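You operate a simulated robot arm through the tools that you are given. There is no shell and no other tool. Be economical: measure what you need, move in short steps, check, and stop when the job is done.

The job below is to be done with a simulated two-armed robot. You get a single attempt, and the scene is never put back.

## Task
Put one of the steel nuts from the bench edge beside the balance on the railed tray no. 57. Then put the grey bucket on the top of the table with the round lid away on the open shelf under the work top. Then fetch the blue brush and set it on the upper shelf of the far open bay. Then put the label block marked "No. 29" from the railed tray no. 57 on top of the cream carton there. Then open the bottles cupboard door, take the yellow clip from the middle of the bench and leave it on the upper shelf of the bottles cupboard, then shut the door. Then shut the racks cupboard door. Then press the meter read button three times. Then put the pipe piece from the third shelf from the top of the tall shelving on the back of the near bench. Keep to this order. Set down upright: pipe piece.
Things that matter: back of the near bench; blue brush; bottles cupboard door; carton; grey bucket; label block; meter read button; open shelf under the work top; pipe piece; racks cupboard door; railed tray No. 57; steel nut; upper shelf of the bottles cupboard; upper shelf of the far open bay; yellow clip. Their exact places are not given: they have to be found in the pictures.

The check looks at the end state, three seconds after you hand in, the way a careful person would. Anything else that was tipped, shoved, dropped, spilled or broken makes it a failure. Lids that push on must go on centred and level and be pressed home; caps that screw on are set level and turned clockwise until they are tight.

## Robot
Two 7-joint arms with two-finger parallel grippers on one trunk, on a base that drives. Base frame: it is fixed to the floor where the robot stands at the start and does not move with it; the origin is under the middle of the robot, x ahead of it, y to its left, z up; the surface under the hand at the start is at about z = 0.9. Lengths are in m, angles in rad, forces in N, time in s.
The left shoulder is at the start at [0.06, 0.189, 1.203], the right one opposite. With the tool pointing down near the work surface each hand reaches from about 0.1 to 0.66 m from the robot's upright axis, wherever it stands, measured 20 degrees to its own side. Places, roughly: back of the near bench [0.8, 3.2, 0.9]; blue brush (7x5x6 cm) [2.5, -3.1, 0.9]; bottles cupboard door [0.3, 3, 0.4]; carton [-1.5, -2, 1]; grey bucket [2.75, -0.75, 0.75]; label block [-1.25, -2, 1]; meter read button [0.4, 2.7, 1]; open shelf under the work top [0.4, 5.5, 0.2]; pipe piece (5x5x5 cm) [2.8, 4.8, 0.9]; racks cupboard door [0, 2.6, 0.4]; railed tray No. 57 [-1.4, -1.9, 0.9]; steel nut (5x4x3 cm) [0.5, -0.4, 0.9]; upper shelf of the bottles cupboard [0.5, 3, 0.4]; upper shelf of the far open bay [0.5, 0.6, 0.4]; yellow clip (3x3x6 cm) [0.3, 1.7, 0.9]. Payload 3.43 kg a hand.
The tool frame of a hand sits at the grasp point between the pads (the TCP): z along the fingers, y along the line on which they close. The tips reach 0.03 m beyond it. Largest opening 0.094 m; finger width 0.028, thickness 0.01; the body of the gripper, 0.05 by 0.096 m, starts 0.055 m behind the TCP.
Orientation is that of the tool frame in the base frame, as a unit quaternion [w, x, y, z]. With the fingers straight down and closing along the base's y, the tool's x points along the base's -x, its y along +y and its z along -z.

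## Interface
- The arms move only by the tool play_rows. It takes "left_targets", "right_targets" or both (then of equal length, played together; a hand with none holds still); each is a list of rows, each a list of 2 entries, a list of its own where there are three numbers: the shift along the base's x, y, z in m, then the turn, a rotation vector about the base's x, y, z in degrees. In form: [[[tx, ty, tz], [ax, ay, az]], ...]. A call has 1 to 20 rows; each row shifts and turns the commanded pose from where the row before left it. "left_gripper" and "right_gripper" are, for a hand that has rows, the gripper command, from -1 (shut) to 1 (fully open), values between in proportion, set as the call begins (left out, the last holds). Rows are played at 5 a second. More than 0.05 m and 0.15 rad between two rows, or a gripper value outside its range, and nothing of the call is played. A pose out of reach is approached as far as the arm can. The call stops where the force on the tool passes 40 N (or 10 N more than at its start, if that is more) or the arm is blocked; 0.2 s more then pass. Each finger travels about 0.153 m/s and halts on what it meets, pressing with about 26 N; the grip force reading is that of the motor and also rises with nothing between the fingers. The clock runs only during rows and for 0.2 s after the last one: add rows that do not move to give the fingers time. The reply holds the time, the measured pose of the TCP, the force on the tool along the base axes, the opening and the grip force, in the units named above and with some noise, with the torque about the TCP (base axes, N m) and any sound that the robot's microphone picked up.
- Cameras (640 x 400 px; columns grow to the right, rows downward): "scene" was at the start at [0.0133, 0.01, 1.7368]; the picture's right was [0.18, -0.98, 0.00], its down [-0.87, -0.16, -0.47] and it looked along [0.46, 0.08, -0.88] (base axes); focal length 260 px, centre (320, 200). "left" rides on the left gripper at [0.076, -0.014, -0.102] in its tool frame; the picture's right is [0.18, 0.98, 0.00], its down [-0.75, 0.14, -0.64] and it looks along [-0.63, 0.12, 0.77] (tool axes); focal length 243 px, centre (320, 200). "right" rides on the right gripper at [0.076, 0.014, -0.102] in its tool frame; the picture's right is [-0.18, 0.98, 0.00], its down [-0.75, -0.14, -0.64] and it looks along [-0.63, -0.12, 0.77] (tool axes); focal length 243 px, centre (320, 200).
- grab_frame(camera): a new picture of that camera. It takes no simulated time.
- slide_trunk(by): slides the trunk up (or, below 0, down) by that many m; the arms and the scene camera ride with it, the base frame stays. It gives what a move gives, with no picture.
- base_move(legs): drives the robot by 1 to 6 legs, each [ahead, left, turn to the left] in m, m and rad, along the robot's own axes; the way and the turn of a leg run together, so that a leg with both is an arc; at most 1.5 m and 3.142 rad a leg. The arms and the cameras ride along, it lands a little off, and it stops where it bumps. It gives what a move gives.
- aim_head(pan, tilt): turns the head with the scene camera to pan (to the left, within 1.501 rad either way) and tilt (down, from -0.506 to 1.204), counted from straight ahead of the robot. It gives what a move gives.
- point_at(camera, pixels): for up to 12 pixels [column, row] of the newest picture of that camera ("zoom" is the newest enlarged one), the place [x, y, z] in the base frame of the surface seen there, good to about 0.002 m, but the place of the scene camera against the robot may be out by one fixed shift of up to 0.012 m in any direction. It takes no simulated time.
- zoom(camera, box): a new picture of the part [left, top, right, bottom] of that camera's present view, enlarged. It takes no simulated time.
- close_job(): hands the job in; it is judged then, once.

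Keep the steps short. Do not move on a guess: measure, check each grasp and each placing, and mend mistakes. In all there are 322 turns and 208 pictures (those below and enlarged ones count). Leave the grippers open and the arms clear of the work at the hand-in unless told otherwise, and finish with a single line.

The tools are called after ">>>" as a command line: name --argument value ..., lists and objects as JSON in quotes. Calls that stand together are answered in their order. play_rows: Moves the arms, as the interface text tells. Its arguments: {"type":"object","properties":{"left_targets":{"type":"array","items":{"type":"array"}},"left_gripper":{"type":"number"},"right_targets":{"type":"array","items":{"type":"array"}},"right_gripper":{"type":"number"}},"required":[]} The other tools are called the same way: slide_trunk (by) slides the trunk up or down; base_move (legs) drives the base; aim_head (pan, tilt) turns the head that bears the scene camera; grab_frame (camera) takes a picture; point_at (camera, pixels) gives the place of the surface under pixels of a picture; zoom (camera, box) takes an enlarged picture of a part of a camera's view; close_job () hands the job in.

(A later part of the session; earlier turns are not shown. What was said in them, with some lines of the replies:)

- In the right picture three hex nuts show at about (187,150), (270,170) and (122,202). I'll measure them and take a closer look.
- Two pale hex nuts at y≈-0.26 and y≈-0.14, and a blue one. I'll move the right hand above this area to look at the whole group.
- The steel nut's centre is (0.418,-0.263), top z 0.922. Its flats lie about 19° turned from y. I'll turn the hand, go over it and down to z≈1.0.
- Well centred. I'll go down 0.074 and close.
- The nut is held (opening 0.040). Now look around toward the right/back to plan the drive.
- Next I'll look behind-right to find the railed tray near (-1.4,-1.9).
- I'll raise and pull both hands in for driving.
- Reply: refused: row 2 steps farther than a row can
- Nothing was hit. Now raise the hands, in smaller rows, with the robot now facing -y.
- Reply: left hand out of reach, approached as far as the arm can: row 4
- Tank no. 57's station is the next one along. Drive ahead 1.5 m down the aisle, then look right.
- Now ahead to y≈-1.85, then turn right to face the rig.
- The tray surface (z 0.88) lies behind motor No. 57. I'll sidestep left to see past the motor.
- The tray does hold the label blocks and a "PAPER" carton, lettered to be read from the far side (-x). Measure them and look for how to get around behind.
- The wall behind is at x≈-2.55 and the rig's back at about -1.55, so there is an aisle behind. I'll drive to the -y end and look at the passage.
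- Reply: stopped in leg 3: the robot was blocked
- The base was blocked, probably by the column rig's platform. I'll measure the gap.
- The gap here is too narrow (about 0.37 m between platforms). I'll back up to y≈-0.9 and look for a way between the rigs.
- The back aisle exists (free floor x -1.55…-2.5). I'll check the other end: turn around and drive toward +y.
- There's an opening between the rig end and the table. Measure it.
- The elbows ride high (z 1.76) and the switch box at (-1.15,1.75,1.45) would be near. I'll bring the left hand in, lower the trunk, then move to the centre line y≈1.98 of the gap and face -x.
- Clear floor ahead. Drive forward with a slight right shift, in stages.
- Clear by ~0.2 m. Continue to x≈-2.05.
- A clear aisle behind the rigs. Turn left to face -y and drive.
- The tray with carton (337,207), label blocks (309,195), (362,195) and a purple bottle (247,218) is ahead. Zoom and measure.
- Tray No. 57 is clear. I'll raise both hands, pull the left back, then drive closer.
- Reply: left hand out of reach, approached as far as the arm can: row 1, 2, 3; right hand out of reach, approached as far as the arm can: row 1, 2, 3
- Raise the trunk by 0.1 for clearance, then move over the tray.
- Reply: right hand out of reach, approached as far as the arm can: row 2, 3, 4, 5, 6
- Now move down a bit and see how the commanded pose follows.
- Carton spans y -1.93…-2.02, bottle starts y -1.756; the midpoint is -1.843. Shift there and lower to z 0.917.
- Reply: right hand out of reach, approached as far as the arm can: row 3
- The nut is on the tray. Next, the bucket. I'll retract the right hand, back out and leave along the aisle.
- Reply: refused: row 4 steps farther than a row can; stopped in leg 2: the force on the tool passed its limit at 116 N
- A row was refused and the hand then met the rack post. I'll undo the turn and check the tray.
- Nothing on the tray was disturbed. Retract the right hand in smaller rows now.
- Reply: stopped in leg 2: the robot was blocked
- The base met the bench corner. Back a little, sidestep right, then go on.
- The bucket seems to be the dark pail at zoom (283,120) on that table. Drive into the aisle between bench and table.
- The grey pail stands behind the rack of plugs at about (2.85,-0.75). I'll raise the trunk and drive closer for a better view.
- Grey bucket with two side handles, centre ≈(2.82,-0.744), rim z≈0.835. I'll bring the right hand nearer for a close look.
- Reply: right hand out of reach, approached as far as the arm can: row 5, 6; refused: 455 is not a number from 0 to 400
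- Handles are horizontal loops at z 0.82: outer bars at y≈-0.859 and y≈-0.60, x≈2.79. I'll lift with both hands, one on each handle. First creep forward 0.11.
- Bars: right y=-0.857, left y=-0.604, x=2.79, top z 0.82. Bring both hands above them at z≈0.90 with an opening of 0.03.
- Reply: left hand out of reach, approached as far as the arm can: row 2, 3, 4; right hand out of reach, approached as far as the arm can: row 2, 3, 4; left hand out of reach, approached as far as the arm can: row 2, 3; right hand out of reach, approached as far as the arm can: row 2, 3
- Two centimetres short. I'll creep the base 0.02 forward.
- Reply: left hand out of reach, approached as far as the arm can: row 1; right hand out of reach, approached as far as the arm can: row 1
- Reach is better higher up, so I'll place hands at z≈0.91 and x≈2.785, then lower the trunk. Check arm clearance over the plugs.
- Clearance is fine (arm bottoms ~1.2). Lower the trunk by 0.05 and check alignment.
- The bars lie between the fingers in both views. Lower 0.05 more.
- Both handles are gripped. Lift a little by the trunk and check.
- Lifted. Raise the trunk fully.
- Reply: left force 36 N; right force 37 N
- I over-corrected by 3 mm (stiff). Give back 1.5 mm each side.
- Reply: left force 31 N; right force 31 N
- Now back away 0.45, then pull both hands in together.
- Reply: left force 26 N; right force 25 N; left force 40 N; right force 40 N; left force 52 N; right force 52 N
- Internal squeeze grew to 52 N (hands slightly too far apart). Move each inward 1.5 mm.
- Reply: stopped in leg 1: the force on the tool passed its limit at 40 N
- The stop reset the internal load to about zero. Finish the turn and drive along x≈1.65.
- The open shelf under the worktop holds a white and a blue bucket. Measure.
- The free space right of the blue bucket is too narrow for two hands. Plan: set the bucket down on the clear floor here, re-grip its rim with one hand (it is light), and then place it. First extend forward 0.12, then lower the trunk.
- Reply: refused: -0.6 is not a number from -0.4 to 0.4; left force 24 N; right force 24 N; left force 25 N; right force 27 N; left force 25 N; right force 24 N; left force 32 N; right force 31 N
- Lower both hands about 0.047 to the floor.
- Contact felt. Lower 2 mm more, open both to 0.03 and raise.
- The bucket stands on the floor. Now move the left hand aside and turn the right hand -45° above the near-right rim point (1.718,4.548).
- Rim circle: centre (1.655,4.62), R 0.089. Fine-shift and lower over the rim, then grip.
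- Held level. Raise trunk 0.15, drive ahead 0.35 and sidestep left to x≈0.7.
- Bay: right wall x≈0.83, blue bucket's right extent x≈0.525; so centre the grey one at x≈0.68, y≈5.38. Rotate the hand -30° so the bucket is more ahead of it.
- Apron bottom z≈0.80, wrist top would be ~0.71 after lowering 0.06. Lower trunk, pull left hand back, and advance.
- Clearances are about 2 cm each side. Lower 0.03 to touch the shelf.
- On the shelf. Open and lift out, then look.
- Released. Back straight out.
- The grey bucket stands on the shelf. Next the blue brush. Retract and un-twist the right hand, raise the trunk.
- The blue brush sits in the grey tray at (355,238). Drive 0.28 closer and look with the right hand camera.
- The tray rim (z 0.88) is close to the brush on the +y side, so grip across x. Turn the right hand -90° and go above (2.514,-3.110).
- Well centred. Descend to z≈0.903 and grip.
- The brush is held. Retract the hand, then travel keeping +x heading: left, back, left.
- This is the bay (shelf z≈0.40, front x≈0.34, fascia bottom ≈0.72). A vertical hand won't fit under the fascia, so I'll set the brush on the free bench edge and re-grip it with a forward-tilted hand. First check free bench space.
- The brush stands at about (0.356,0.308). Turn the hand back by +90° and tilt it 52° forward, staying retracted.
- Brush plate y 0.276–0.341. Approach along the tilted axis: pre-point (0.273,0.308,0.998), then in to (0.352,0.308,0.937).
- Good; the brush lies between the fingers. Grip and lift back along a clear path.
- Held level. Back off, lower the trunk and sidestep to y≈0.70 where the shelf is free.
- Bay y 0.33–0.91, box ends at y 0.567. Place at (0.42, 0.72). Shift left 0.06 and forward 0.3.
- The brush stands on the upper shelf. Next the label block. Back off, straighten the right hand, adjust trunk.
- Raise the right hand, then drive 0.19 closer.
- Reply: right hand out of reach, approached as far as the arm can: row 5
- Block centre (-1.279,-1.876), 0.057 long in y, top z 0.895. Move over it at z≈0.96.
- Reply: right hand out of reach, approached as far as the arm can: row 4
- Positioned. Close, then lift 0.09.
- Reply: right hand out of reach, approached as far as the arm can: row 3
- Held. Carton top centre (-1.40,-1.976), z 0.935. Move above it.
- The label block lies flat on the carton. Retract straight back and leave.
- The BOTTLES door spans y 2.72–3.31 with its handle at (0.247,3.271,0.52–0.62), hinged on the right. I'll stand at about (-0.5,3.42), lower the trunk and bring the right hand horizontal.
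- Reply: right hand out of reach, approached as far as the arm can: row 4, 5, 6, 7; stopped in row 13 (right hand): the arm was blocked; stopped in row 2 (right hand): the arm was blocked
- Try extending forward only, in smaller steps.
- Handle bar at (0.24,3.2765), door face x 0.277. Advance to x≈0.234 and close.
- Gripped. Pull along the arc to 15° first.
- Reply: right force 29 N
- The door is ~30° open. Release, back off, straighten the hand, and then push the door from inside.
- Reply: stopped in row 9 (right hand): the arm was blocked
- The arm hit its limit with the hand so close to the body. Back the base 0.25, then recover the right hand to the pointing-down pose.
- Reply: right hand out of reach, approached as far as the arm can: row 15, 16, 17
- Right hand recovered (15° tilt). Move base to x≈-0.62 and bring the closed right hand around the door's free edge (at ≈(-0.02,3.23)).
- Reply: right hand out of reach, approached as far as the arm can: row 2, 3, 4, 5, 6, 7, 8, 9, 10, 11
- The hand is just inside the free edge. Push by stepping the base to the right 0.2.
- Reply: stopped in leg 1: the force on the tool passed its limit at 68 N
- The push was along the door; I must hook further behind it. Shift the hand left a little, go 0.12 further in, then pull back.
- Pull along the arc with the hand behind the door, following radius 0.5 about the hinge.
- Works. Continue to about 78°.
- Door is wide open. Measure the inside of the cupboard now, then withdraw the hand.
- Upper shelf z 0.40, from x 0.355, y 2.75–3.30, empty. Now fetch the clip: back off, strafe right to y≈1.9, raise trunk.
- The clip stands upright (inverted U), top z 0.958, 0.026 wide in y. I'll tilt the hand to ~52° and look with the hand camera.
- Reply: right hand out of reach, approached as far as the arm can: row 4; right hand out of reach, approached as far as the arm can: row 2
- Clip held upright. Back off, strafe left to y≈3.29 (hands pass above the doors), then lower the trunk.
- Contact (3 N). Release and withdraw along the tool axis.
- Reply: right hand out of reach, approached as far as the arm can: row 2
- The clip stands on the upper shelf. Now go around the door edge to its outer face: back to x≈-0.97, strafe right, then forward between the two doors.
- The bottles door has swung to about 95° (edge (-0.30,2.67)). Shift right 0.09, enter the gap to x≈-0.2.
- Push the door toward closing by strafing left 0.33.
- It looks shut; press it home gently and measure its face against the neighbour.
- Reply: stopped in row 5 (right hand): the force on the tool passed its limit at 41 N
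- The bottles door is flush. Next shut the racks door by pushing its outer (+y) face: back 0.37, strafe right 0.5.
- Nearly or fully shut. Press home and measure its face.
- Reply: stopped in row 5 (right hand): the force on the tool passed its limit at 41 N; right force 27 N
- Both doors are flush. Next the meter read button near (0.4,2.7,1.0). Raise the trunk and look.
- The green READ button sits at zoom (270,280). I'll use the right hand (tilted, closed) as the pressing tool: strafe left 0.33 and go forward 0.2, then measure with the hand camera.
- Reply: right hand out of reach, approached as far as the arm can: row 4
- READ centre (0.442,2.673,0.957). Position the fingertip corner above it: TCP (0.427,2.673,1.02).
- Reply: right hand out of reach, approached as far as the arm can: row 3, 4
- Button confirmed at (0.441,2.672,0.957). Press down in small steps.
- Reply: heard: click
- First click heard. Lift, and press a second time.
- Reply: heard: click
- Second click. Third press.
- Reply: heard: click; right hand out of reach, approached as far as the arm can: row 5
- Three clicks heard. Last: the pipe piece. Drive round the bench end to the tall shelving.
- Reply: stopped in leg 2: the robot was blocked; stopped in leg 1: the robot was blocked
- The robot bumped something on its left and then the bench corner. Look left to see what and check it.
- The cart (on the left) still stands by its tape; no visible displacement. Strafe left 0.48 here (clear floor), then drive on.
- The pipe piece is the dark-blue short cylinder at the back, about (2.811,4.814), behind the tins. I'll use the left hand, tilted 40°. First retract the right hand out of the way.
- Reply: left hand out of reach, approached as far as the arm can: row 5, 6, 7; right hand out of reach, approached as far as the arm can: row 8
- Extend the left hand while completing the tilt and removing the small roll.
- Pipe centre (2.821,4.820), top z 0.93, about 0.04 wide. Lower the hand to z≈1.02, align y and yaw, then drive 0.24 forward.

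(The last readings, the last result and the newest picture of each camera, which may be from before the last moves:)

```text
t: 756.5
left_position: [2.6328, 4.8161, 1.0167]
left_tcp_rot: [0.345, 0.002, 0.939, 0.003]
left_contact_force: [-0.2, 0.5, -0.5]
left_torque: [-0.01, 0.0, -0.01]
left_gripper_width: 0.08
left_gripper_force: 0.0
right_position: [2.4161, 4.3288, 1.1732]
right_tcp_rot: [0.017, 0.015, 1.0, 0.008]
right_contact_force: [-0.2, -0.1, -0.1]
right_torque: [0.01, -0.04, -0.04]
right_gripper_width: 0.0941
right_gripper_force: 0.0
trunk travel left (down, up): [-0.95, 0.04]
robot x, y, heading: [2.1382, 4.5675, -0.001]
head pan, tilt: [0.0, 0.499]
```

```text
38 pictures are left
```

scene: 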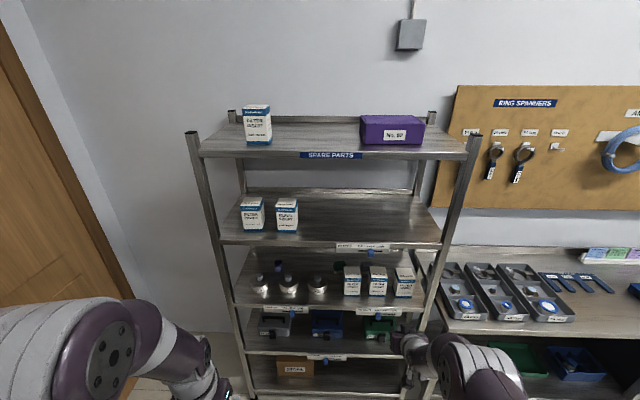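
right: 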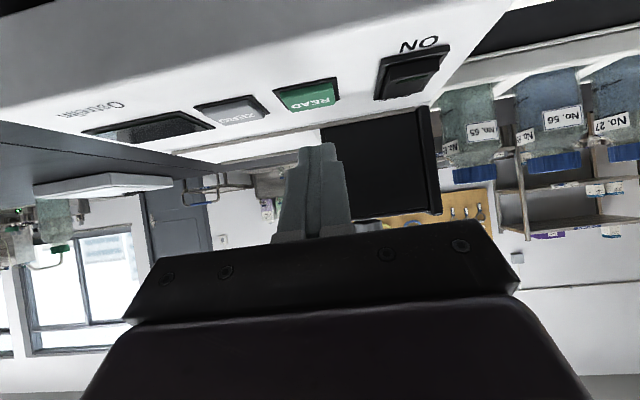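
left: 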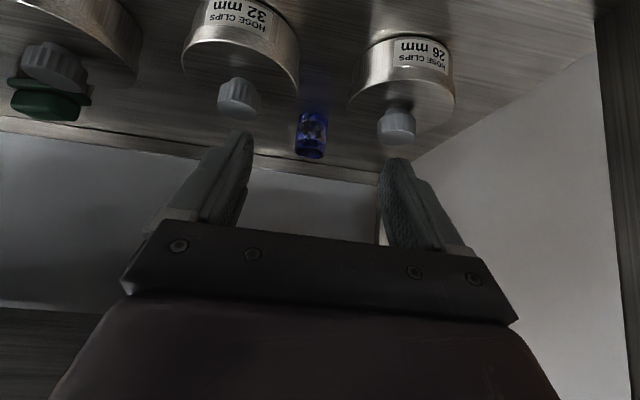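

>>> point_at --camera "left" --pixels '[[311, 150], [299, 135], [324, 135], [312, 130], [238, 105], [395, 130], [397, 115], [312, 157]]'

>>> play_rows --left_targets '[[[0.035, 0.001, 0], [0, 0, 0]], [[0.035, 0.001, 0], [0, 0, 0]], [[0.035, 0.002, -0.005], [0, 0, 0]], [[0, 0, 0], [0, 0, 0]]]' --left_gripper 0.4

>>> grab_frame --camera "left"

```text
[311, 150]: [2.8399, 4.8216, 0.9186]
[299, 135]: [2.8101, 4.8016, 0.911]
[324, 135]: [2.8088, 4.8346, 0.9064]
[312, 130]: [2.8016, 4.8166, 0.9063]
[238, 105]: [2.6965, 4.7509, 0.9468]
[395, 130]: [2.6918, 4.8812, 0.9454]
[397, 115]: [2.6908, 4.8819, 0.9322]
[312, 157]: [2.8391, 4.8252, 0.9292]
```

```text
t: 757.5
left_position: [2.7181, 4.8231, 1.0075]
left_tcp_rot: [0.339, 0.0, 0.941, 0.001]
left_contact_force: [-0.5, 0.3, 0.2]
left_torque: [0.05, 0.0, 0.01]
left_gripper_width: 0.0658
left_gripper_force: 0.0
right_position: [2.4065, 4.3313, 1.1748]
right_tcp_rot: [0.023, 0.014, 1.0, 0.008]
right_contact_force: [-0.5, -0.4, 0.3]
right_torque: [0.02, 0.03, -0.05]
right_gripper_width: 0.0943
right_gripper_force: 0.2
trunk travel left (down, up): [-0.95, 0.04]
robot x, y, heading: [2.139, 4.5674, -0.001]
head pan, tilt: [0.0, 0.499]
```

```text
37 pictures are left
```

left: 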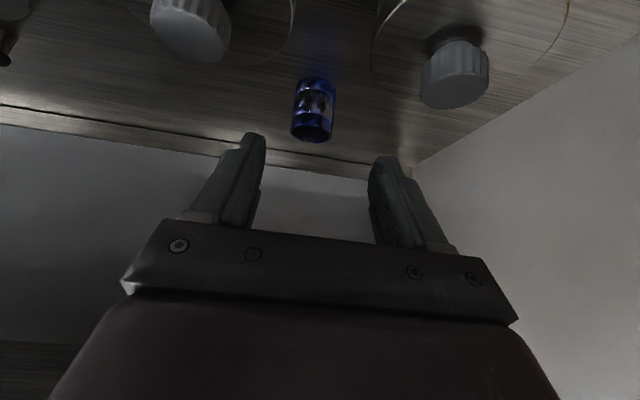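

The left hand ended 2 cm short and the body shifted slightly; maybe the arm touches the shelf above. Look.

>>> aim_head --pan 0.35 --tilt 0.75

>>> grab_frame --camera "scene"

```text
t: 758.3
left_position: [2.718, 4.8208, 1.0072]
left_tcp_rot: [0.337, 0.0, 0.941, 0.0]
left_contact_force: [0.2, 0.4, 0.1]
left_torque: [0.0, 0.02, -0.02]
left_gripper_width: 0.0659
left_gripper_force: 0.0
right_position: [2.4058, 4.3329, 1.1759]
right_tcp_rot: [0.022, 0.015, 1.0, 0.007]
right_contact_force: [-0.4, 0.5, -0.2]
right_torque: [0.02, -0.02, 0.01]
right_gripper_width: 0.0939
right_gripper_force: 0.1
trunk travel left (down, up): [-0.95, 0.04]
robot x, y, heading: [2.1394, 4.5633, 0.0]
head pan, tilt: [0.351, 0.75]
```

```text
36 pictures are left
```

scene: 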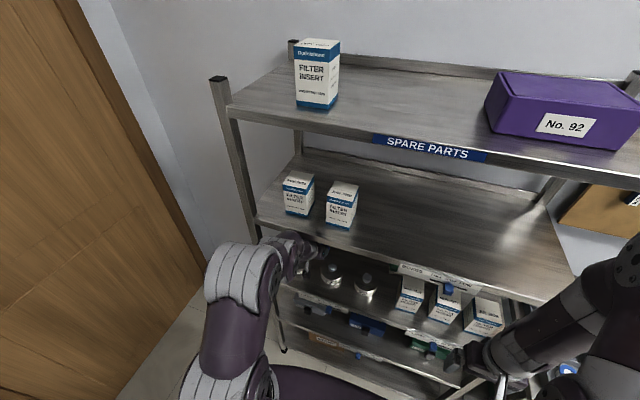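

The left elbow touches the second shelf's front edge. Back off, lower the trunk 0.22 and re-raise the hand so the elbow passes below that shelf.

>>> base_move --legs '[[-0.32, 0, 0]]'

>>> slide_trunk --by -0.22

>>> play_rows --left_targets '[[[0, 0, 0.04], [0, 0, 0]], [[0, 0, 0.04], [0, 0, 0]], [[0, 0, 0.04], [0, 0, 0]], [[0, 0, 0.04], [0, 0, 0]], [[0, 0, 0.04], [0, 0, 0]], [[0, 0, 0.01], [0, 0, 0]], [[0, 0, 0], [0, 0, 0]]]'

>>> grab_frame --camera "scene"

```text
t: 760.5
left_position: [2.4232, 4.8193, 1.0117]
left_tcp_rot: [0.343, 0.004, 0.939, 0.003]
left_contact_force: [-0.4, 0.3, -1.0]
left_torque: [0.03, 0.01, 0.0]
left_gripper_width: 0.0655
left_gripper_force: 0.1
right_position: [2.0999, 4.3296, 1.1724]
right_tcp_rot: [0.016, 0.016, 1.0, 0.009]
right_contact_force: [0.3, 1.1, -0.2]
right_torque: [0.02, 0.02, 0.01]
right_gripper_width: 0.0939
right_gripper_force: 0.0
trunk travel left (down, up): [-0.95, 0.04]
robot x, y, heading: [1.8212, 4.5678, -0.009]
head pan, tilt: [0.351, 0.75]
```

```text
t: 762.8
left_position: [2.4228, 4.8191, 0.7928]
left_tcp_rot: [0.344, 0.003, 0.939, 0.003]
left_contact_force: [0.5, 0.7, 0.7]
left_torque: [-0.06, -0.01, 0.03]
left_gripper_width: 0.066
left_gripper_force: 0.0
right_position: [2.0989, 4.3304, 0.9524]
right_tcp_rot: [0.016, 0.016, 1.0, 0.008]
right_contact_force: [0.7, 0.5, -0.1]
right_torque: [0.0, 0.02, -0.03]
right_gripper_width: 0.0941
right_gripper_force: 0.0
trunk travel left (down, up): [-0.73, 0.26]
robot x, y, heading: [1.8211, 4.5673, -0.005]
head pan, tilt: [0.351, 0.75]
```

```text
t: 764.4
left_position: [2.4214, 4.8217, 1.0035]
left_tcp_rot: [0.344, 0.003, 0.939, 0.004]
left_contact_force: [0.1, 0.6, -0.4]
left_torque: [-0.01, 0.0, 0.02]
left_gripper_width: 0.0659
left_gripper_force: 0.0
right_position: [2.0995, 4.3297, 0.9534]
right_tcp_rot: [0.016, 0.016, 1.0, 0.008]
right_contact_force: [-0.9, 1.0, -0.5]
right_torque: [0.0, 0.02, 0.03]
right_gripper_width: 0.0939
right_gripper_force: 0.0
trunk travel left (down, up): [-0.73, 0.26]
robot x, y, heading: [1.8195, 4.5686, -0.005]
head pan, tilt: [0.351, 0.75]
```

```text
35 pictures are left
```

scene: 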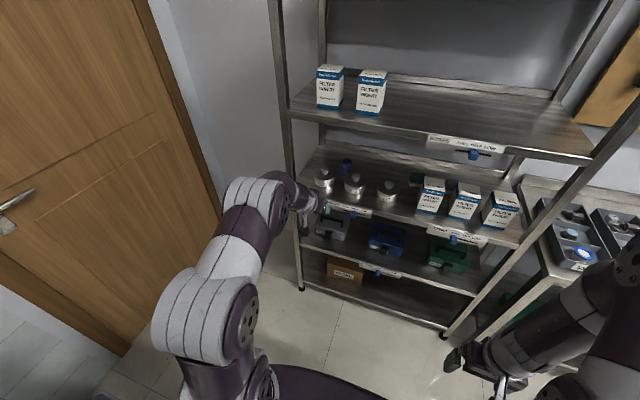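

>>> point_at --camera "scene" --pixels '[[255, 185], [285, 190], [300, 195], [230, 240], [347, 165], [300, 108], [240, 190]]'

```text
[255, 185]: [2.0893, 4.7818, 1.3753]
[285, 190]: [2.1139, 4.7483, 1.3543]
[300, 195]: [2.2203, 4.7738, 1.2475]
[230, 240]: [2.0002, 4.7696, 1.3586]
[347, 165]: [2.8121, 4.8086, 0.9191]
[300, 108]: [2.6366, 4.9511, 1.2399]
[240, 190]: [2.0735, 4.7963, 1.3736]
```

Geometry now clears (wrist top ends at z≈1.17 under the 1.21 shelf). Drive 0.32 forward again.

>>> base_move --legs '[[0.32, 0, 0.005]]'

>>> grab_frame --camera "left"

```text
t: 766.6
left_position: [2.7346, 4.8228, 0.9981]
left_tcp_rot: [0.339, 0.001, 0.941, 0.003]
left_contact_force: [0.0, -0.3, 0.0]
left_torque: [-0.01, 0.02, 0.01]
left_gripper_width: 0.0656
left_gripper_force: 0.0
right_position: [2.4178, 4.3297, 0.9526]
right_tcp_rot: [0.016, 0.014, 1.0, 0.009]
right_contact_force: [-0.7, -0.7, -0.3]
right_torque: [-0.01, 0.0, 0.02]
right_gripper_width: 0.0941
right_gripper_force: 0.0
trunk travel left (down, up): [-0.73, 0.26]
robot x, y, heading: [2.1407, 4.5674, -0.005]
head pan, tilt: [0.351, 0.75]
stopped in leg 1: the robot was blocked; the commanded pose is now the measured one
```

```text
34 pictures are left
```

left: 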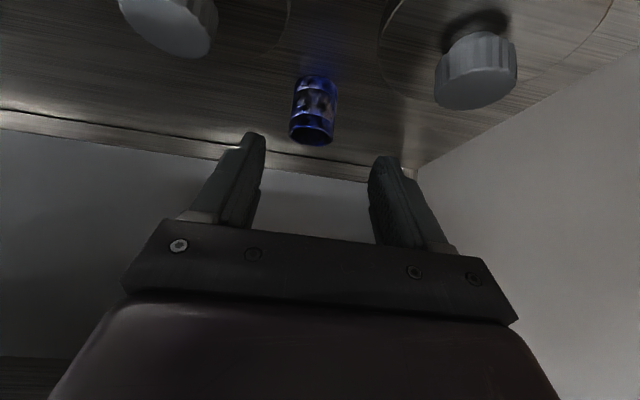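

Still brushing the shelf above with the wrist. Back off 0.15 and tilt 9° more so that the wrist is lower.

>>> base_move --legs '[[-0.15, 0, 0]]'

>>> play_rows --left_targets '[[[0, 0, 0], [0, -4.5, 0]], [[0, -0.002, -0.01], [0, -4.5, 0]], [[0, 0, 0], [0, 0, 0]]]'

>>> grab_frame --camera "scene"

```text
t: 768.0
left_position: [2.5859, 4.8218, 0.9975]
left_tcp_rot: [0.339, 0.002, 0.941, 0.002]
left_contact_force: [0.3, 0.2, 0.7]
left_torque: [0.0, 0.01, 0.02]
left_gripper_width: 0.0656
left_gripper_force: 0.0
right_position: [2.2683, 4.3296, 0.9521]
right_tcp_rot: [0.015, 0.015, 1.0, 0.01]
right_contact_force: [-0.5, -0.2, -0.1]
right_torque: [0.02, 0.0, 0.03]
right_gripper_width: 0.0938
right_gripper_force: 0.1
trunk travel left (down, up): [-0.73, 0.26]
robot x, y, heading: [1.9899, 4.5672, -0.002]
head pan, tilt: [0.351, 0.75]
```

```text
t: 768.8
left_position: [2.5864, 4.8184, 0.9872]
left_tcp_rot: [0.413, 0.002, 0.911, 0.004]
left_contact_force: [0.0, 0.5, -0.3]
left_torque: [0.01, 0.01, 0.0]
left_gripper_width: 0.0658
left_gripper_force: 0.0
right_position: [2.2674, 4.3304, 0.9528]
right_tcp_rot: [0.016, 0.015, 1.0, 0.008]
right_contact_force: [0.6, -0.5, -0.5]
right_torque: [0.0, 0.0, 0.0]
right_gripper_width: 0.094
right_gripper_force: 0.0
trunk travel left (down, up): [-0.73, 0.26]
robot x, y, heading: [1.9898, 4.5696, -0.002]
head pan, tilt: [0.351, 0.75]
```

```text
33 pictures are left
```

scene: 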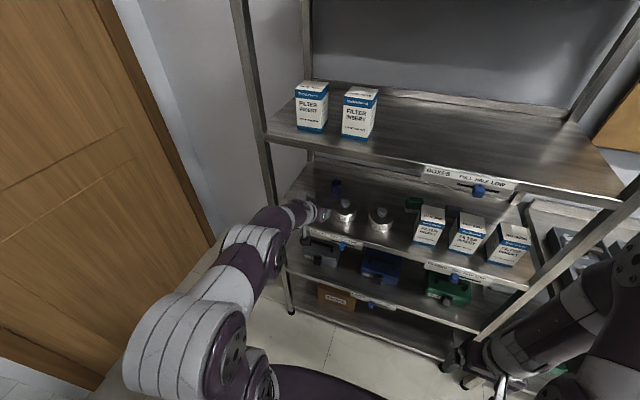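

>>> point_at --camera "scene" --pixels '[[255, 230], [275, 215], [295, 208], [240, 235], [275, 150], [300, 212], [285, 225], [336, 186]]'

```text
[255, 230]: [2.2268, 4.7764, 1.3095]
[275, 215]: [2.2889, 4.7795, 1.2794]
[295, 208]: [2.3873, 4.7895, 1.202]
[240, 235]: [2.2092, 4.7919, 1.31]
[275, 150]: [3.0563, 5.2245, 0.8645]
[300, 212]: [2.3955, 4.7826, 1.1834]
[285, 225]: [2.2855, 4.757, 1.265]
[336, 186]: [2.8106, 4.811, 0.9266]
```

Profile now clears the shelf edge by ~3 cm. Advance base 0.15, then the hand along its axis.

>>> base_move --legs '[[0.15, 0, 0.0]]'

>>> grab_frame --camera "left"

```text
t: 770.2
left_position: [2.7393, 4.8205, 0.987]
left_tcp_rot: [0.411, 0.001, 0.911, 0.003]
left_contact_force: [0.3, 0.7, 0.1]
left_torque: [-0.03, -0.02, -0.02]
left_gripper_width: 0.0657
left_gripper_force: 0.0
right_position: [2.4209, 4.3287, 0.9526]
right_tcp_rot: [0.016, 0.015, 1.0, 0.009]
right_contact_force: [0.3, -0.5, -0.6]
right_torque: [0.06, -0.01, 0.03]
right_gripper_width: 0.094
right_gripper_force: 0.0
trunk travel left (down, up): [-0.73, 0.26]
robot x, y, heading: [2.1442, 4.5651, -0.007]
head pan, tilt: [0.351, 0.75]
```

```text
32 pictures are left
```

left: 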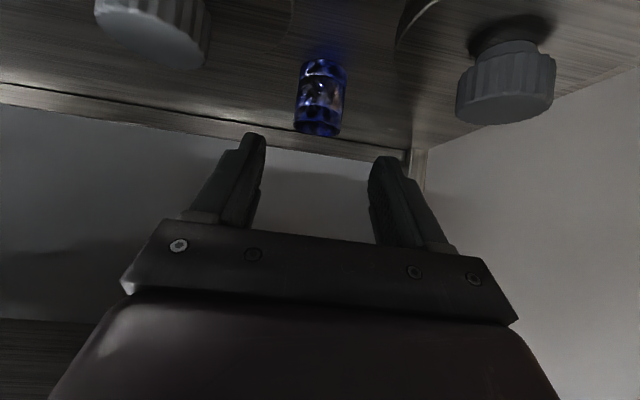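

>>> point_at --camera "left" --pixels '[[297, 100], [345, 95], [320, 90], [318, 128], [298, 125], [340, 130]]'

>>> play_rows --left_targets '[[[0.03, 0, -0.02], [0, 0, 0]], [[0.028, 0, -0.018], [0, 0, 0]], [[0, 0, 0], [0, 0, 0]]]'

>>> grab_frame --camera "left"

```text
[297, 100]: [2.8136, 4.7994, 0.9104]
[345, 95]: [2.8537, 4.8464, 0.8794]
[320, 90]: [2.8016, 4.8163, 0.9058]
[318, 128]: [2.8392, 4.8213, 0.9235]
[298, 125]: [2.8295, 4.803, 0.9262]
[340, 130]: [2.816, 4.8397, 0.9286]
```

```text
t: 771.0
left_position: [2.7965, 4.8199, 0.9487]
left_tcp_rot: [0.412, 0.001, 0.911, 0.004]
left_contact_force: [-0.7, -0.4, -0.5]
left_torque: [-0.05, -0.01, 0.01]
left_gripper_width: 0.0659
left_gripper_force: 0.2
right_position: [2.4201, 4.329, 0.9513]
right_tcp_rot: [0.016, 0.015, 1.0, 0.009]
right_contact_force: [-0.2, 0.3, 0.0]
right_torque: [0.01, -0.07, 0.02]
right_gripper_width: 0.0939
right_gripper_force: 0.0
trunk travel left (down, up): [-0.73, 0.26]
robot x, y, heading: [2.1416, 4.5705, -0.007]
head pan, tilt: [0.351, 0.75]
```

```text
31 pictures are left
```

left: 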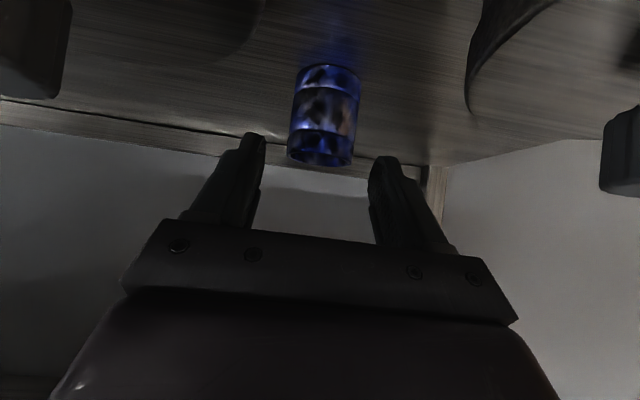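

>>> play_rows --left_targets '[[[0.022, 0, -0.02], [0, 0, 0]], [[0, 0, 0], [0, 0, 0]]]'

>>> play_rows --left_targets '[[[0, 0, 0], [0, 0, 0]], [[0, 0, 0], [0, 0, 0]], [[0, 0, 0], [0, 0, 0]]]' --left_gripper -1

>>> play_rows --left_targets '[[[-0.005, 0, 0.02], [0, 0, 0]], [[-0.015, 0, 0.02], [0, 0, 0]], [[0, 0, 0], [0, 0, 0]]]'

>>> grab_frame --camera "left"

```text
t: 771.6
left_position: [2.8186, 4.819, 0.9297]
left_tcp_rot: [0.412, 0.001, 0.911, 0.004]
left_contact_force: [0.2, 0.6, -0.2]
left_torque: [0.0, 0.02, -0.02]
left_gripper_width: 0.0656
left_gripper_force: 0.1
right_position: [2.4192, 4.3292, 0.9529]
right_tcp_rot: [0.017, 0.014, 1.0, 0.009]
right_contact_force: [-0.2, -0.5, -0.1]
right_torque: [-0.02, -0.01, 0.02]
right_gripper_width: 0.0943
right_gripper_force: 0.1
trunk travel left (down, up): [-0.73, 0.26]
robot x, y, heading: [2.1358, 4.5687, -0.005]
head pan, tilt: [0.351, 0.75]
```

```text
t: 772.4
left_position: [2.8196, 4.8185, 0.9295]
left_tcp_rot: [0.412, 0.001, 0.911, 0.004]
left_contact_force: [0.8, 0.3, 2.8]
left_torque: [0.01, -0.01, 0.02]
left_gripper_width: 0.0418
left_gripper_force: 26.0
right_position: [2.4218, 4.3296, 0.9522]
right_tcp_rot: [0.016, 0.015, 1.0, 0.009]
right_contact_force: [0.9, -0.3, 0.1]
right_torque: [0.01, 0.01, 0.01]
right_gripper_width: 0.0938
right_gripper_force: 0.0
trunk travel left (down, up): [-0.73, 0.26]
robot x, y, heading: [2.1446, 4.5703, -0.004]
head pan, tilt: [0.351, 0.75]
```

```text
t: 773.2
left_position: [2.7988, 4.8194, 0.9685]
left_tcp_rot: [0.411, 0.001, 0.912, 0.003]
left_contact_force: [0.3, 1.0, -0.9]
left_torque: [-0.04, 0.02, 0.04]
left_gripper_width: 0.0418
left_gripper_force: 26.0
right_position: [2.422, 4.3296, 0.9515]
right_tcp_rot: [0.016, 0.015, 1.0, 0.009]
right_contact_force: [-0.1, -0.1, -0.7]
right_torque: [0.0, 0.02, 0.03]
right_gripper_width: 0.0937
right_gripper_force: 0.0
trunk travel left (down, up): [-0.73, 0.26]
robot x, y, heading: [2.1428, 4.5689, -0.004]
head pan, tilt: [0.351, 0.75]
```

```text
30 pictures are left
```

left: 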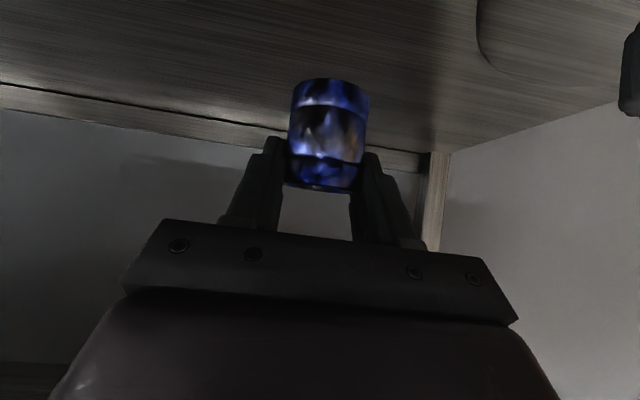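

Held upright (width 0.042). Retreat: back 3 cm, rise as it comes out, then drive back.

>>> play_rows --left_targets '[[[-0.015, 0, 0], [0, 0, 0]], [[-0.015, 0, 0.003], [0, 0, 0]], [[-0.005, 0, 0.03], [0, 0, 0]], [[-0.022, 0, 0.022], [0, 0, 0]], [[0, 0, 0], [0, 0, 0]]]'

>>> grab_frame --camera "left"

```text
t: 774.4
left_position: [2.7436, 4.819, 1.0225]
left_tcp_rot: [0.411, 0.001, 0.911, 0.003]
left_contact_force: [0.6, -0.3, -1.8]
left_torque: [0.01, 0.02, 0.0]
left_gripper_width: 0.0416
left_gripper_force: 26.0
right_position: [2.4223, 4.3306, 0.9529]
right_tcp_rot: [0.015, 0.014, 1.0, 0.009]
right_contact_force: [0.7, -0.6, 0.0]
right_torque: [-0.02, -0.02, 0.01]
right_gripper_width: 0.0942
right_gripper_force: 0.1
trunk travel left (down, up): [-0.73, 0.26]
robot x, y, heading: [2.1407, 4.5673, -0.001]
head pan, tilt: [0.351, 0.75]
```

```text
29 pictures are left
```

left: 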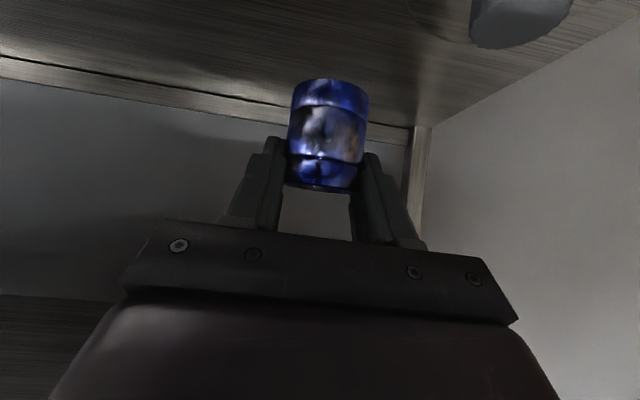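

Clear above the knobs. Back away 0.45 and check the shelf.

>>> base_move --legs '[[-0.45, 0, 0]]'

>>> aim_head --pan 0.1 --tilt 0.6

>>> grab_frame --camera "scene"

```text
t: 777.1
left_position: [2.3005, 4.8206, 1.0238]
left_tcp_rot: [0.411, 0.001, 0.911, 0.004]
left_contact_force: [-0.8, 0.5, -1.8]
left_torque: [0.0, -0.02, -0.01]
left_gripper_width: 0.0411
left_gripper_force: 27.0
right_position: [1.9808, 4.3298, 0.9522]
right_tcp_rot: [0.016, 0.015, 1.0, 0.009]
right_contact_force: [0.0, -0.4, 0.6]
right_torque: [0.01, 0.02, 0.04]
right_gripper_width: 0.0941
right_gripper_force: 0.1
trunk travel left (down, up): [-0.73, 0.26]
robot x, y, heading: [1.7004, 4.5688, -0.001]
head pan, tilt: [0.351, 0.75]
```

```text
t: 777.9
left_position: [2.2999, 4.8221, 1.0238]
left_tcp_rot: [0.411, 0.001, 0.912, 0.004]
left_contact_force: [-0.8, -0.6, -2.0]
left_torque: [0.0, -0.01, -0.01]
left_gripper_width: 0.0415
left_gripper_force: 25.9
right_position: [1.9794, 4.3301, 0.9525]
right_tcp_rot: [0.016, 0.013, 1.0, 0.009]
right_contact_force: [0.2, 1.0, 0.0]
right_torque: [0.0, -0.02, 0.02]
right_gripper_width: 0.094
right_gripper_force: 0.0
trunk travel left (down, up): [-0.73, 0.26]
robot x, y, heading: [1.7001, 4.5667, -0.002]
head pan, tilt: [0.099, 0.6]
```

```text
28 pictures are left
```

scene: 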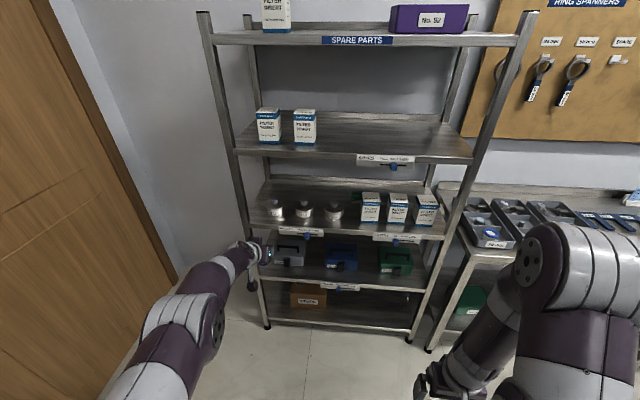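

The shelf is in order. Strafe right to y≈3.45 and turn around toward the bench back.

>>> base_move --legs '[[0, -1.12, 0], [0, 0, 3.14]]'

>>> aim_head --pan 0.1 --tilt 0.7

>>> grab_frame --camera "scene"

```text
t: 790.8
left_position: [1.0967, 3.227, 1.0235]
left_tcp_rot: [-0.003, 0.911, -0.015, -0.411]
left_contact_force: [-0.4, 0.4, -1.3]
left_torque: [0.01, 0.01, 0.01]
left_gripper_width: 0.0414
left_gripper_force: 26.3
right_position: [1.4323, 3.7076, 0.9531]
right_tcp_rot: [0.009, 0.999, -0.029, -0.016]
right_contact_force: [-0.1, 0.1, 0.3]
right_torque: [0.01, 0.02, 0.01]
right_gripper_width: 0.0942
right_gripper_force: 0.2
trunk travel left (down, up): [-0.73, 0.26]
robot x, y, heading: [1.7069, 3.4619, 3.112]
head pan, tilt: [0.099, 0.6]
```

```text
t: 791.5
left_position: [1.098, 3.2265, 1.0234]
left_tcp_rot: [-0.003, 0.911, -0.015, -0.411]
left_contact_force: [-0.1, 0.3, -2.8]
left_torque: [0.0, -0.03, -0.01]
left_gripper_width: 0.0411
left_gripper_force: 26.1
right_position: [1.4324, 3.7062, 0.9528]
right_tcp_rot: [0.008, 0.999, -0.03, -0.016]
right_contact_force: [-0.2, -0.5, 0.1]
right_torque: [0.02, -0.04, -0.01]
right_gripper_width: 0.094
right_gripper_force: 0.1
trunk travel left (down, up): [-0.73, 0.26]
robot x, y, heading: [1.7046, 3.4616, 3.108]
head pan, tilt: [0.099, 0.7]
```

```text
27 pictures are left
```

scene: 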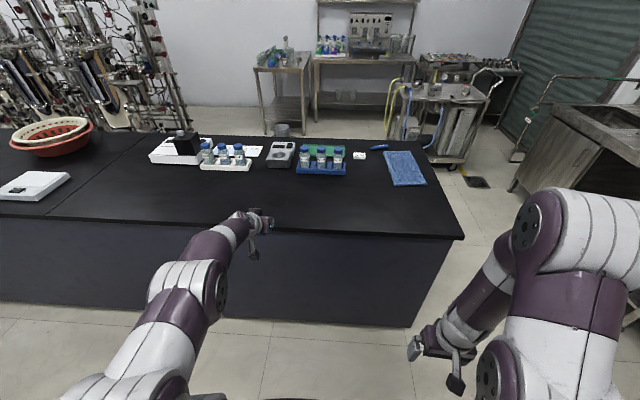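

Free black bench area ahead. Check surface and drive 0.2 forward.

>>> point_at --camera "scene" --pixels '[[280, 205], [300, 195], [280, 230], [230, 190], [340, 210], [320, 172], [225, 167]]'

>>> base_move --legs '[[0.2, 0, 0.03]]'

>>> grab_frame --camera "left"

```text
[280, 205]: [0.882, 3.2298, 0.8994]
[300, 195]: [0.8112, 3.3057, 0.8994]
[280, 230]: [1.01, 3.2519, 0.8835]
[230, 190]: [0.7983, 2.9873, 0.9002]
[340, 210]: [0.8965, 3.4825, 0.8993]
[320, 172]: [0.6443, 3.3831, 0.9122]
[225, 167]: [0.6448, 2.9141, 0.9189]
```

```text
t: 793.0
left_position: [0.9102, 3.2087, 1.0229]
left_tcp_rot: [0.005, 0.912, 0.002, -0.411]
left_contact_force: [-0.1, -0.7, -2.0]
left_torque: [-0.01, 0.02, -0.02]
left_gripper_width: 0.0412
left_gripper_force: 26.2
right_position: [1.2279, 3.7009, 0.9521]
right_tcp_rot: [0.01, 1.0, -0.012, -0.016]
right_contact_force: [-0.1, -0.1, 0.8]
right_torque: [-0.03, -0.01, 0.02]
right_gripper_width: 0.0943
right_gripper_force: 0.1
trunk travel left (down, up): [-0.73, 0.26]
robot x, y, heading: [1.5105, 3.464, -3.138]
head pan, tilt: [0.099, 0.7]
```

```text
26 pictures are left
```

left: 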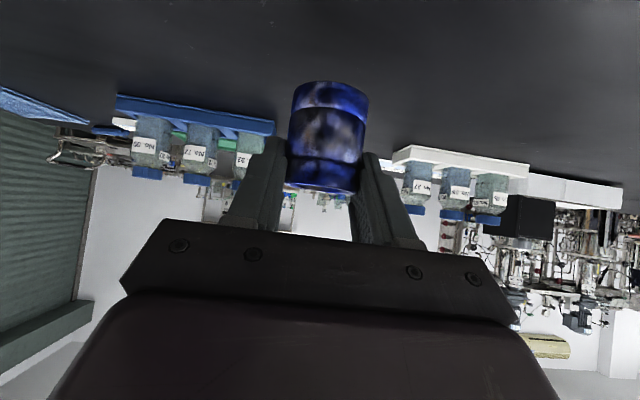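

Move forward to x≈0.83 and lower to just above the bench.

>>> play_rows --left_targets '[[[-0.04, 0, 0], [0, 0, 0]], [[-0.04, 0, -0.01], [0, 0, 0]], [[0, 0, -0.03], [0, 0, 0]], [[0, 0, -0.028], [0, 0, 0]], [[0, 0, 0], [0, 0, 0]]]'

>>> play_rows --left_targets '[[[0, 0, -0.003], [0, 0, 0]], [[0, 0, 0], [0, 0, 0]]]'

```text
t: 794.2
left_position: [0.8307, 3.209, 0.9544]
left_tcp_rot: [0.004, 0.911, 0.001, -0.412]
left_contact_force: [1.0, -0.7, -1.1]
left_torque: [0.01, 0.0, -0.01]
left_gripper_width: 0.041
left_gripper_force: 26.3
right_position: [1.2281, 3.7007, 0.9519]
right_tcp_rot: [0.01, 1.0, -0.011, -0.016]
right_contact_force: [-0.8, 0.6, 0.5]
right_torque: [0.01, -0.01, -0.01]
right_gripper_width: 0.0939
right_gripper_force: 0.1
trunk travel left (down, up): [-0.73, 0.26]
robot x, y, heading: [1.5066, 3.4638, -3.133]
head pan, tilt: [0.099, 0.7]
```

```text
t: 794.8
left_position: [0.8323, 3.2088, 0.952]
left_tcp_rot: [0.004, 0.911, 0.001, -0.411]
left_contact_force: [-0.6, 0.5, -1.7]
left_torque: [0.0, -0.01, 0.0]
left_gripper_width: 0.041
left_gripper_force: 26.4
right_position: [1.2284, 3.7, 0.953]
right_tcp_rot: [0.009, 1.0, -0.012, -0.015]
right_contact_force: [-0.5, 0.5, -0.2]
right_torque: [0.02, 0.02, -0.03]
right_gripper_width: 0.0941
right_gripper_force: 0.1
trunk travel left (down, up): [-0.73, 0.26]
robot x, y, heading: [1.5102, 3.4613, -3.138]
head pan, tilt: [0.099, 0.7]
```

>>> play_rows --left_targets '[[[0, 0, -0.002], [0, 0, 0]], [[0, 0, -0.0015], [0, 0, 0]], [[0, 0, 0], [0, 0, 0]]]'

>>> grab_frame --camera "left"

```text
t: 795.6
left_position: [0.8302, 3.2081, 0.9492]
left_tcp_rot: [0.005, 0.911, 0.001, -0.413]
left_contact_force: [-1.0, -0.2, 1.4]
left_torque: [0.06, 0.06, 0.04]
left_gripper_width: 0.041
left_gripper_force: 26.2
right_position: [1.2284, 3.7, 0.9537]
right_tcp_rot: [0.009, 1.0, -0.012, -0.017]
right_contact_force: [-0.3, -0.2, -0.4]
right_torque: [0.01, 0.0, -0.01]
right_gripper_width: 0.0941
right_gripper_force: 0.0
trunk travel left (down, up): [-0.73, 0.26]
robot x, y, heading: [1.5078, 3.4649, -3.137]
head pan, tilt: [0.099, 0.7]
```

```text
25 pictures are left
```

left: 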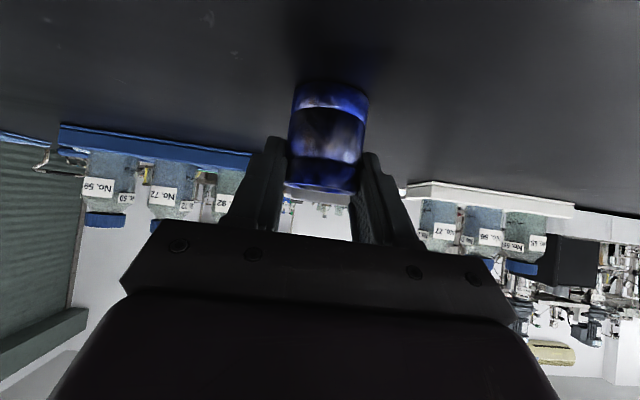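

Contact with the bench. Release and withdraw along the tool axis.

>>> play_rows --left_targets '[[[0, 0, 0], [0, 0, 0]], [[0, 0, 0], [0, 0, 0]], [[0, 0, 0], [0, 0, 0]]]' --left_gripper 0.5

>>> play_rows --left_targets '[[[0.03, 0, 0.026], [0, 0, 0]], [[0.03, 0, 0.026], [0, 0, 0]], [[0.03, 0, 0.026], [0, 0, 0]], [[0.03, 0, 0.02], [0, 0, 0]], [[0, 0, 0], [0, 0, 0]]]'

>>> grab_frame --camera "left"

```text
t: 796.4
left_position: [0.8309, 3.2075, 0.9488]
left_tcp_rot: [0.005, 0.911, 0.002, -0.412]
left_contact_force: [-0.9, -0.6, 0.2]
left_torque: [0.02, -0.03, 0.0]
left_gripper_width: 0.0707
left_gripper_force: 0.1
right_position: [1.2281, 3.7006, 0.9523]
right_tcp_rot: [0.009, 1.0, -0.012, -0.016]
right_contact_force: [-0.3, -0.2, 0.9]
right_torque: [0.0, -0.03, -0.01]
right_gripper_width: 0.0936
right_gripper_force: 0.0
trunk travel left (down, up): [-0.73, 0.26]
robot x, y, heading: [1.5105, 3.4644, -3.135]
head pan, tilt: [0.099, 0.7]
```

```text
t: 797.6
left_position: [0.9459, 3.2067, 1.046]
left_tcp_rot: [0.004, 0.912, 0.001, -0.411]
left_contact_force: [-0.2, -0.8, 0.9]
left_torque: [-0.03, 0.0, -0.01]
left_gripper_width: 0.0707
left_gripper_force: 0.0
right_position: [1.229, 3.7003, 0.9521]
right_tcp_rot: [0.009, 1.0, -0.011, -0.015]
right_contact_force: [0.6, -0.3, 1.3]
right_torque: [-0.01, 0.0, 0.02]
right_gripper_width: 0.0939
right_gripper_force: 0.0
trunk travel left (down, up): [-0.73, 0.26]
robot x, y, heading: [1.515, 3.4652, -3.131]
head pan, tilt: [0.099, 0.7]
```

```text
24 pictures are left
```

left: 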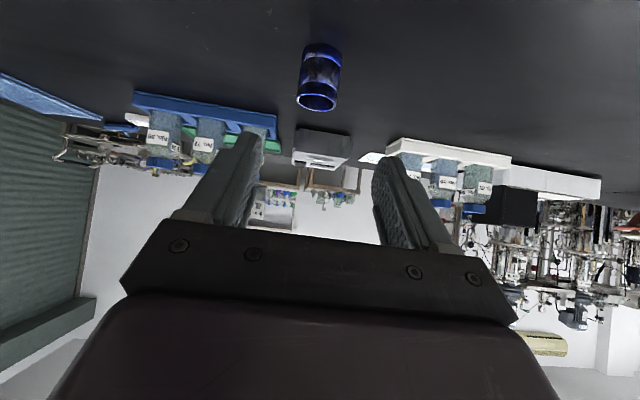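

The pipe piece stands upright on the back of the bench. Back away with open grippers and take a last look.

>>> base_move --legs '[[-0.25, 0, 0]]'

>>> play_rows --left_targets '[[[0, 0, 0.01], [0, 0, 0]], [[0, 0, 0], [0, 0, 0]]]' --left_gripper 1 --right_targets '[[[0, 0, 0], [0, 0, 0]], [[0, 0, 0], [0, 0, 0]]]' --right_gripper 1

>>> grab_frame --camera "scene"

```text
t: 799.5
left_position: [1.1986, 3.2058, 1.048]
left_tcp_rot: [0.005, 0.911, 0.002, -0.412]
left_contact_force: [1.0, -0.1, -0.7]
left_torque: [-0.02, 0.0, -0.05]
left_gripper_width: 0.0706
left_gripper_force: 0.1
right_position: [1.477, 3.7005, 0.9522]
right_tcp_rot: [0.01, 1.0, -0.012, -0.016]
right_contact_force: [0.8, 0.0, 0.5]
right_torque: [0.0, -0.02, -0.02]
right_gripper_width: 0.0942
right_gripper_force: 0.1
trunk travel left (down, up): [-0.73, 0.26]
robot x, y, heading: [1.76, 3.465, -3.135]
head pan, tilt: [0.099, 0.7]
```

```text
t: 800.0
left_position: [1.1984, 3.2067, 1.0574]
left_tcp_rot: [0.005, 0.912, 0.002, -0.411]
left_contact_force: [0.5, -0.6, -0.1]
left_torque: [0.01, -0.04, 0.0]
left_gripper_width: 0.0941
left_gripper_force: 0.2
right_position: [1.4781, 3.702, 0.9531]
right_tcp_rot: [0.01, 1.0, -0.012, -0.017]
right_contact_force: [0.2, 0.4, 0.5]
right_torque: [0.02, -0.03, -0.01]
right_gripper_width: 0.0939
right_gripper_force: 0.1
trunk travel left (down, up): [-0.73, 0.26]
robot x, y, heading: [1.7571, 3.4681, -3.137]
head pan, tilt: [0.099, 0.7]
```

```text
23 pictures are left
```

scene: 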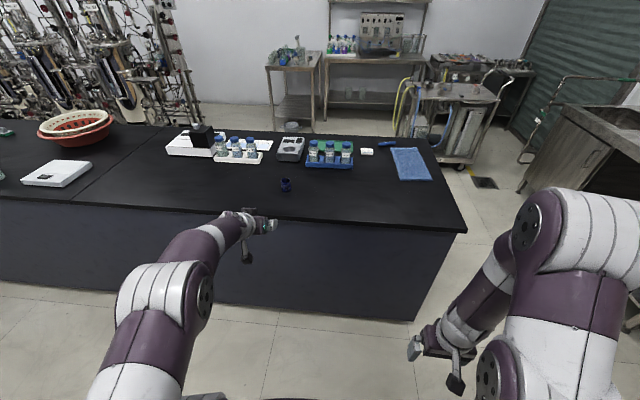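

Everything is placed: the pipe stands upright at (286,185) on the bench back, both grippers are open and the arms are clear. I'll hand in.

>>> close_job

```text
The job is handed in.
```

All eight steps were done in the order given and the job is handed in; along the way the right hand hit a rack post, the base bumped the bench ends and, I think, the wheeled cart, and the left arm brushed the tall shelving, with nothing seen out of place afterwards in the pictures I took.
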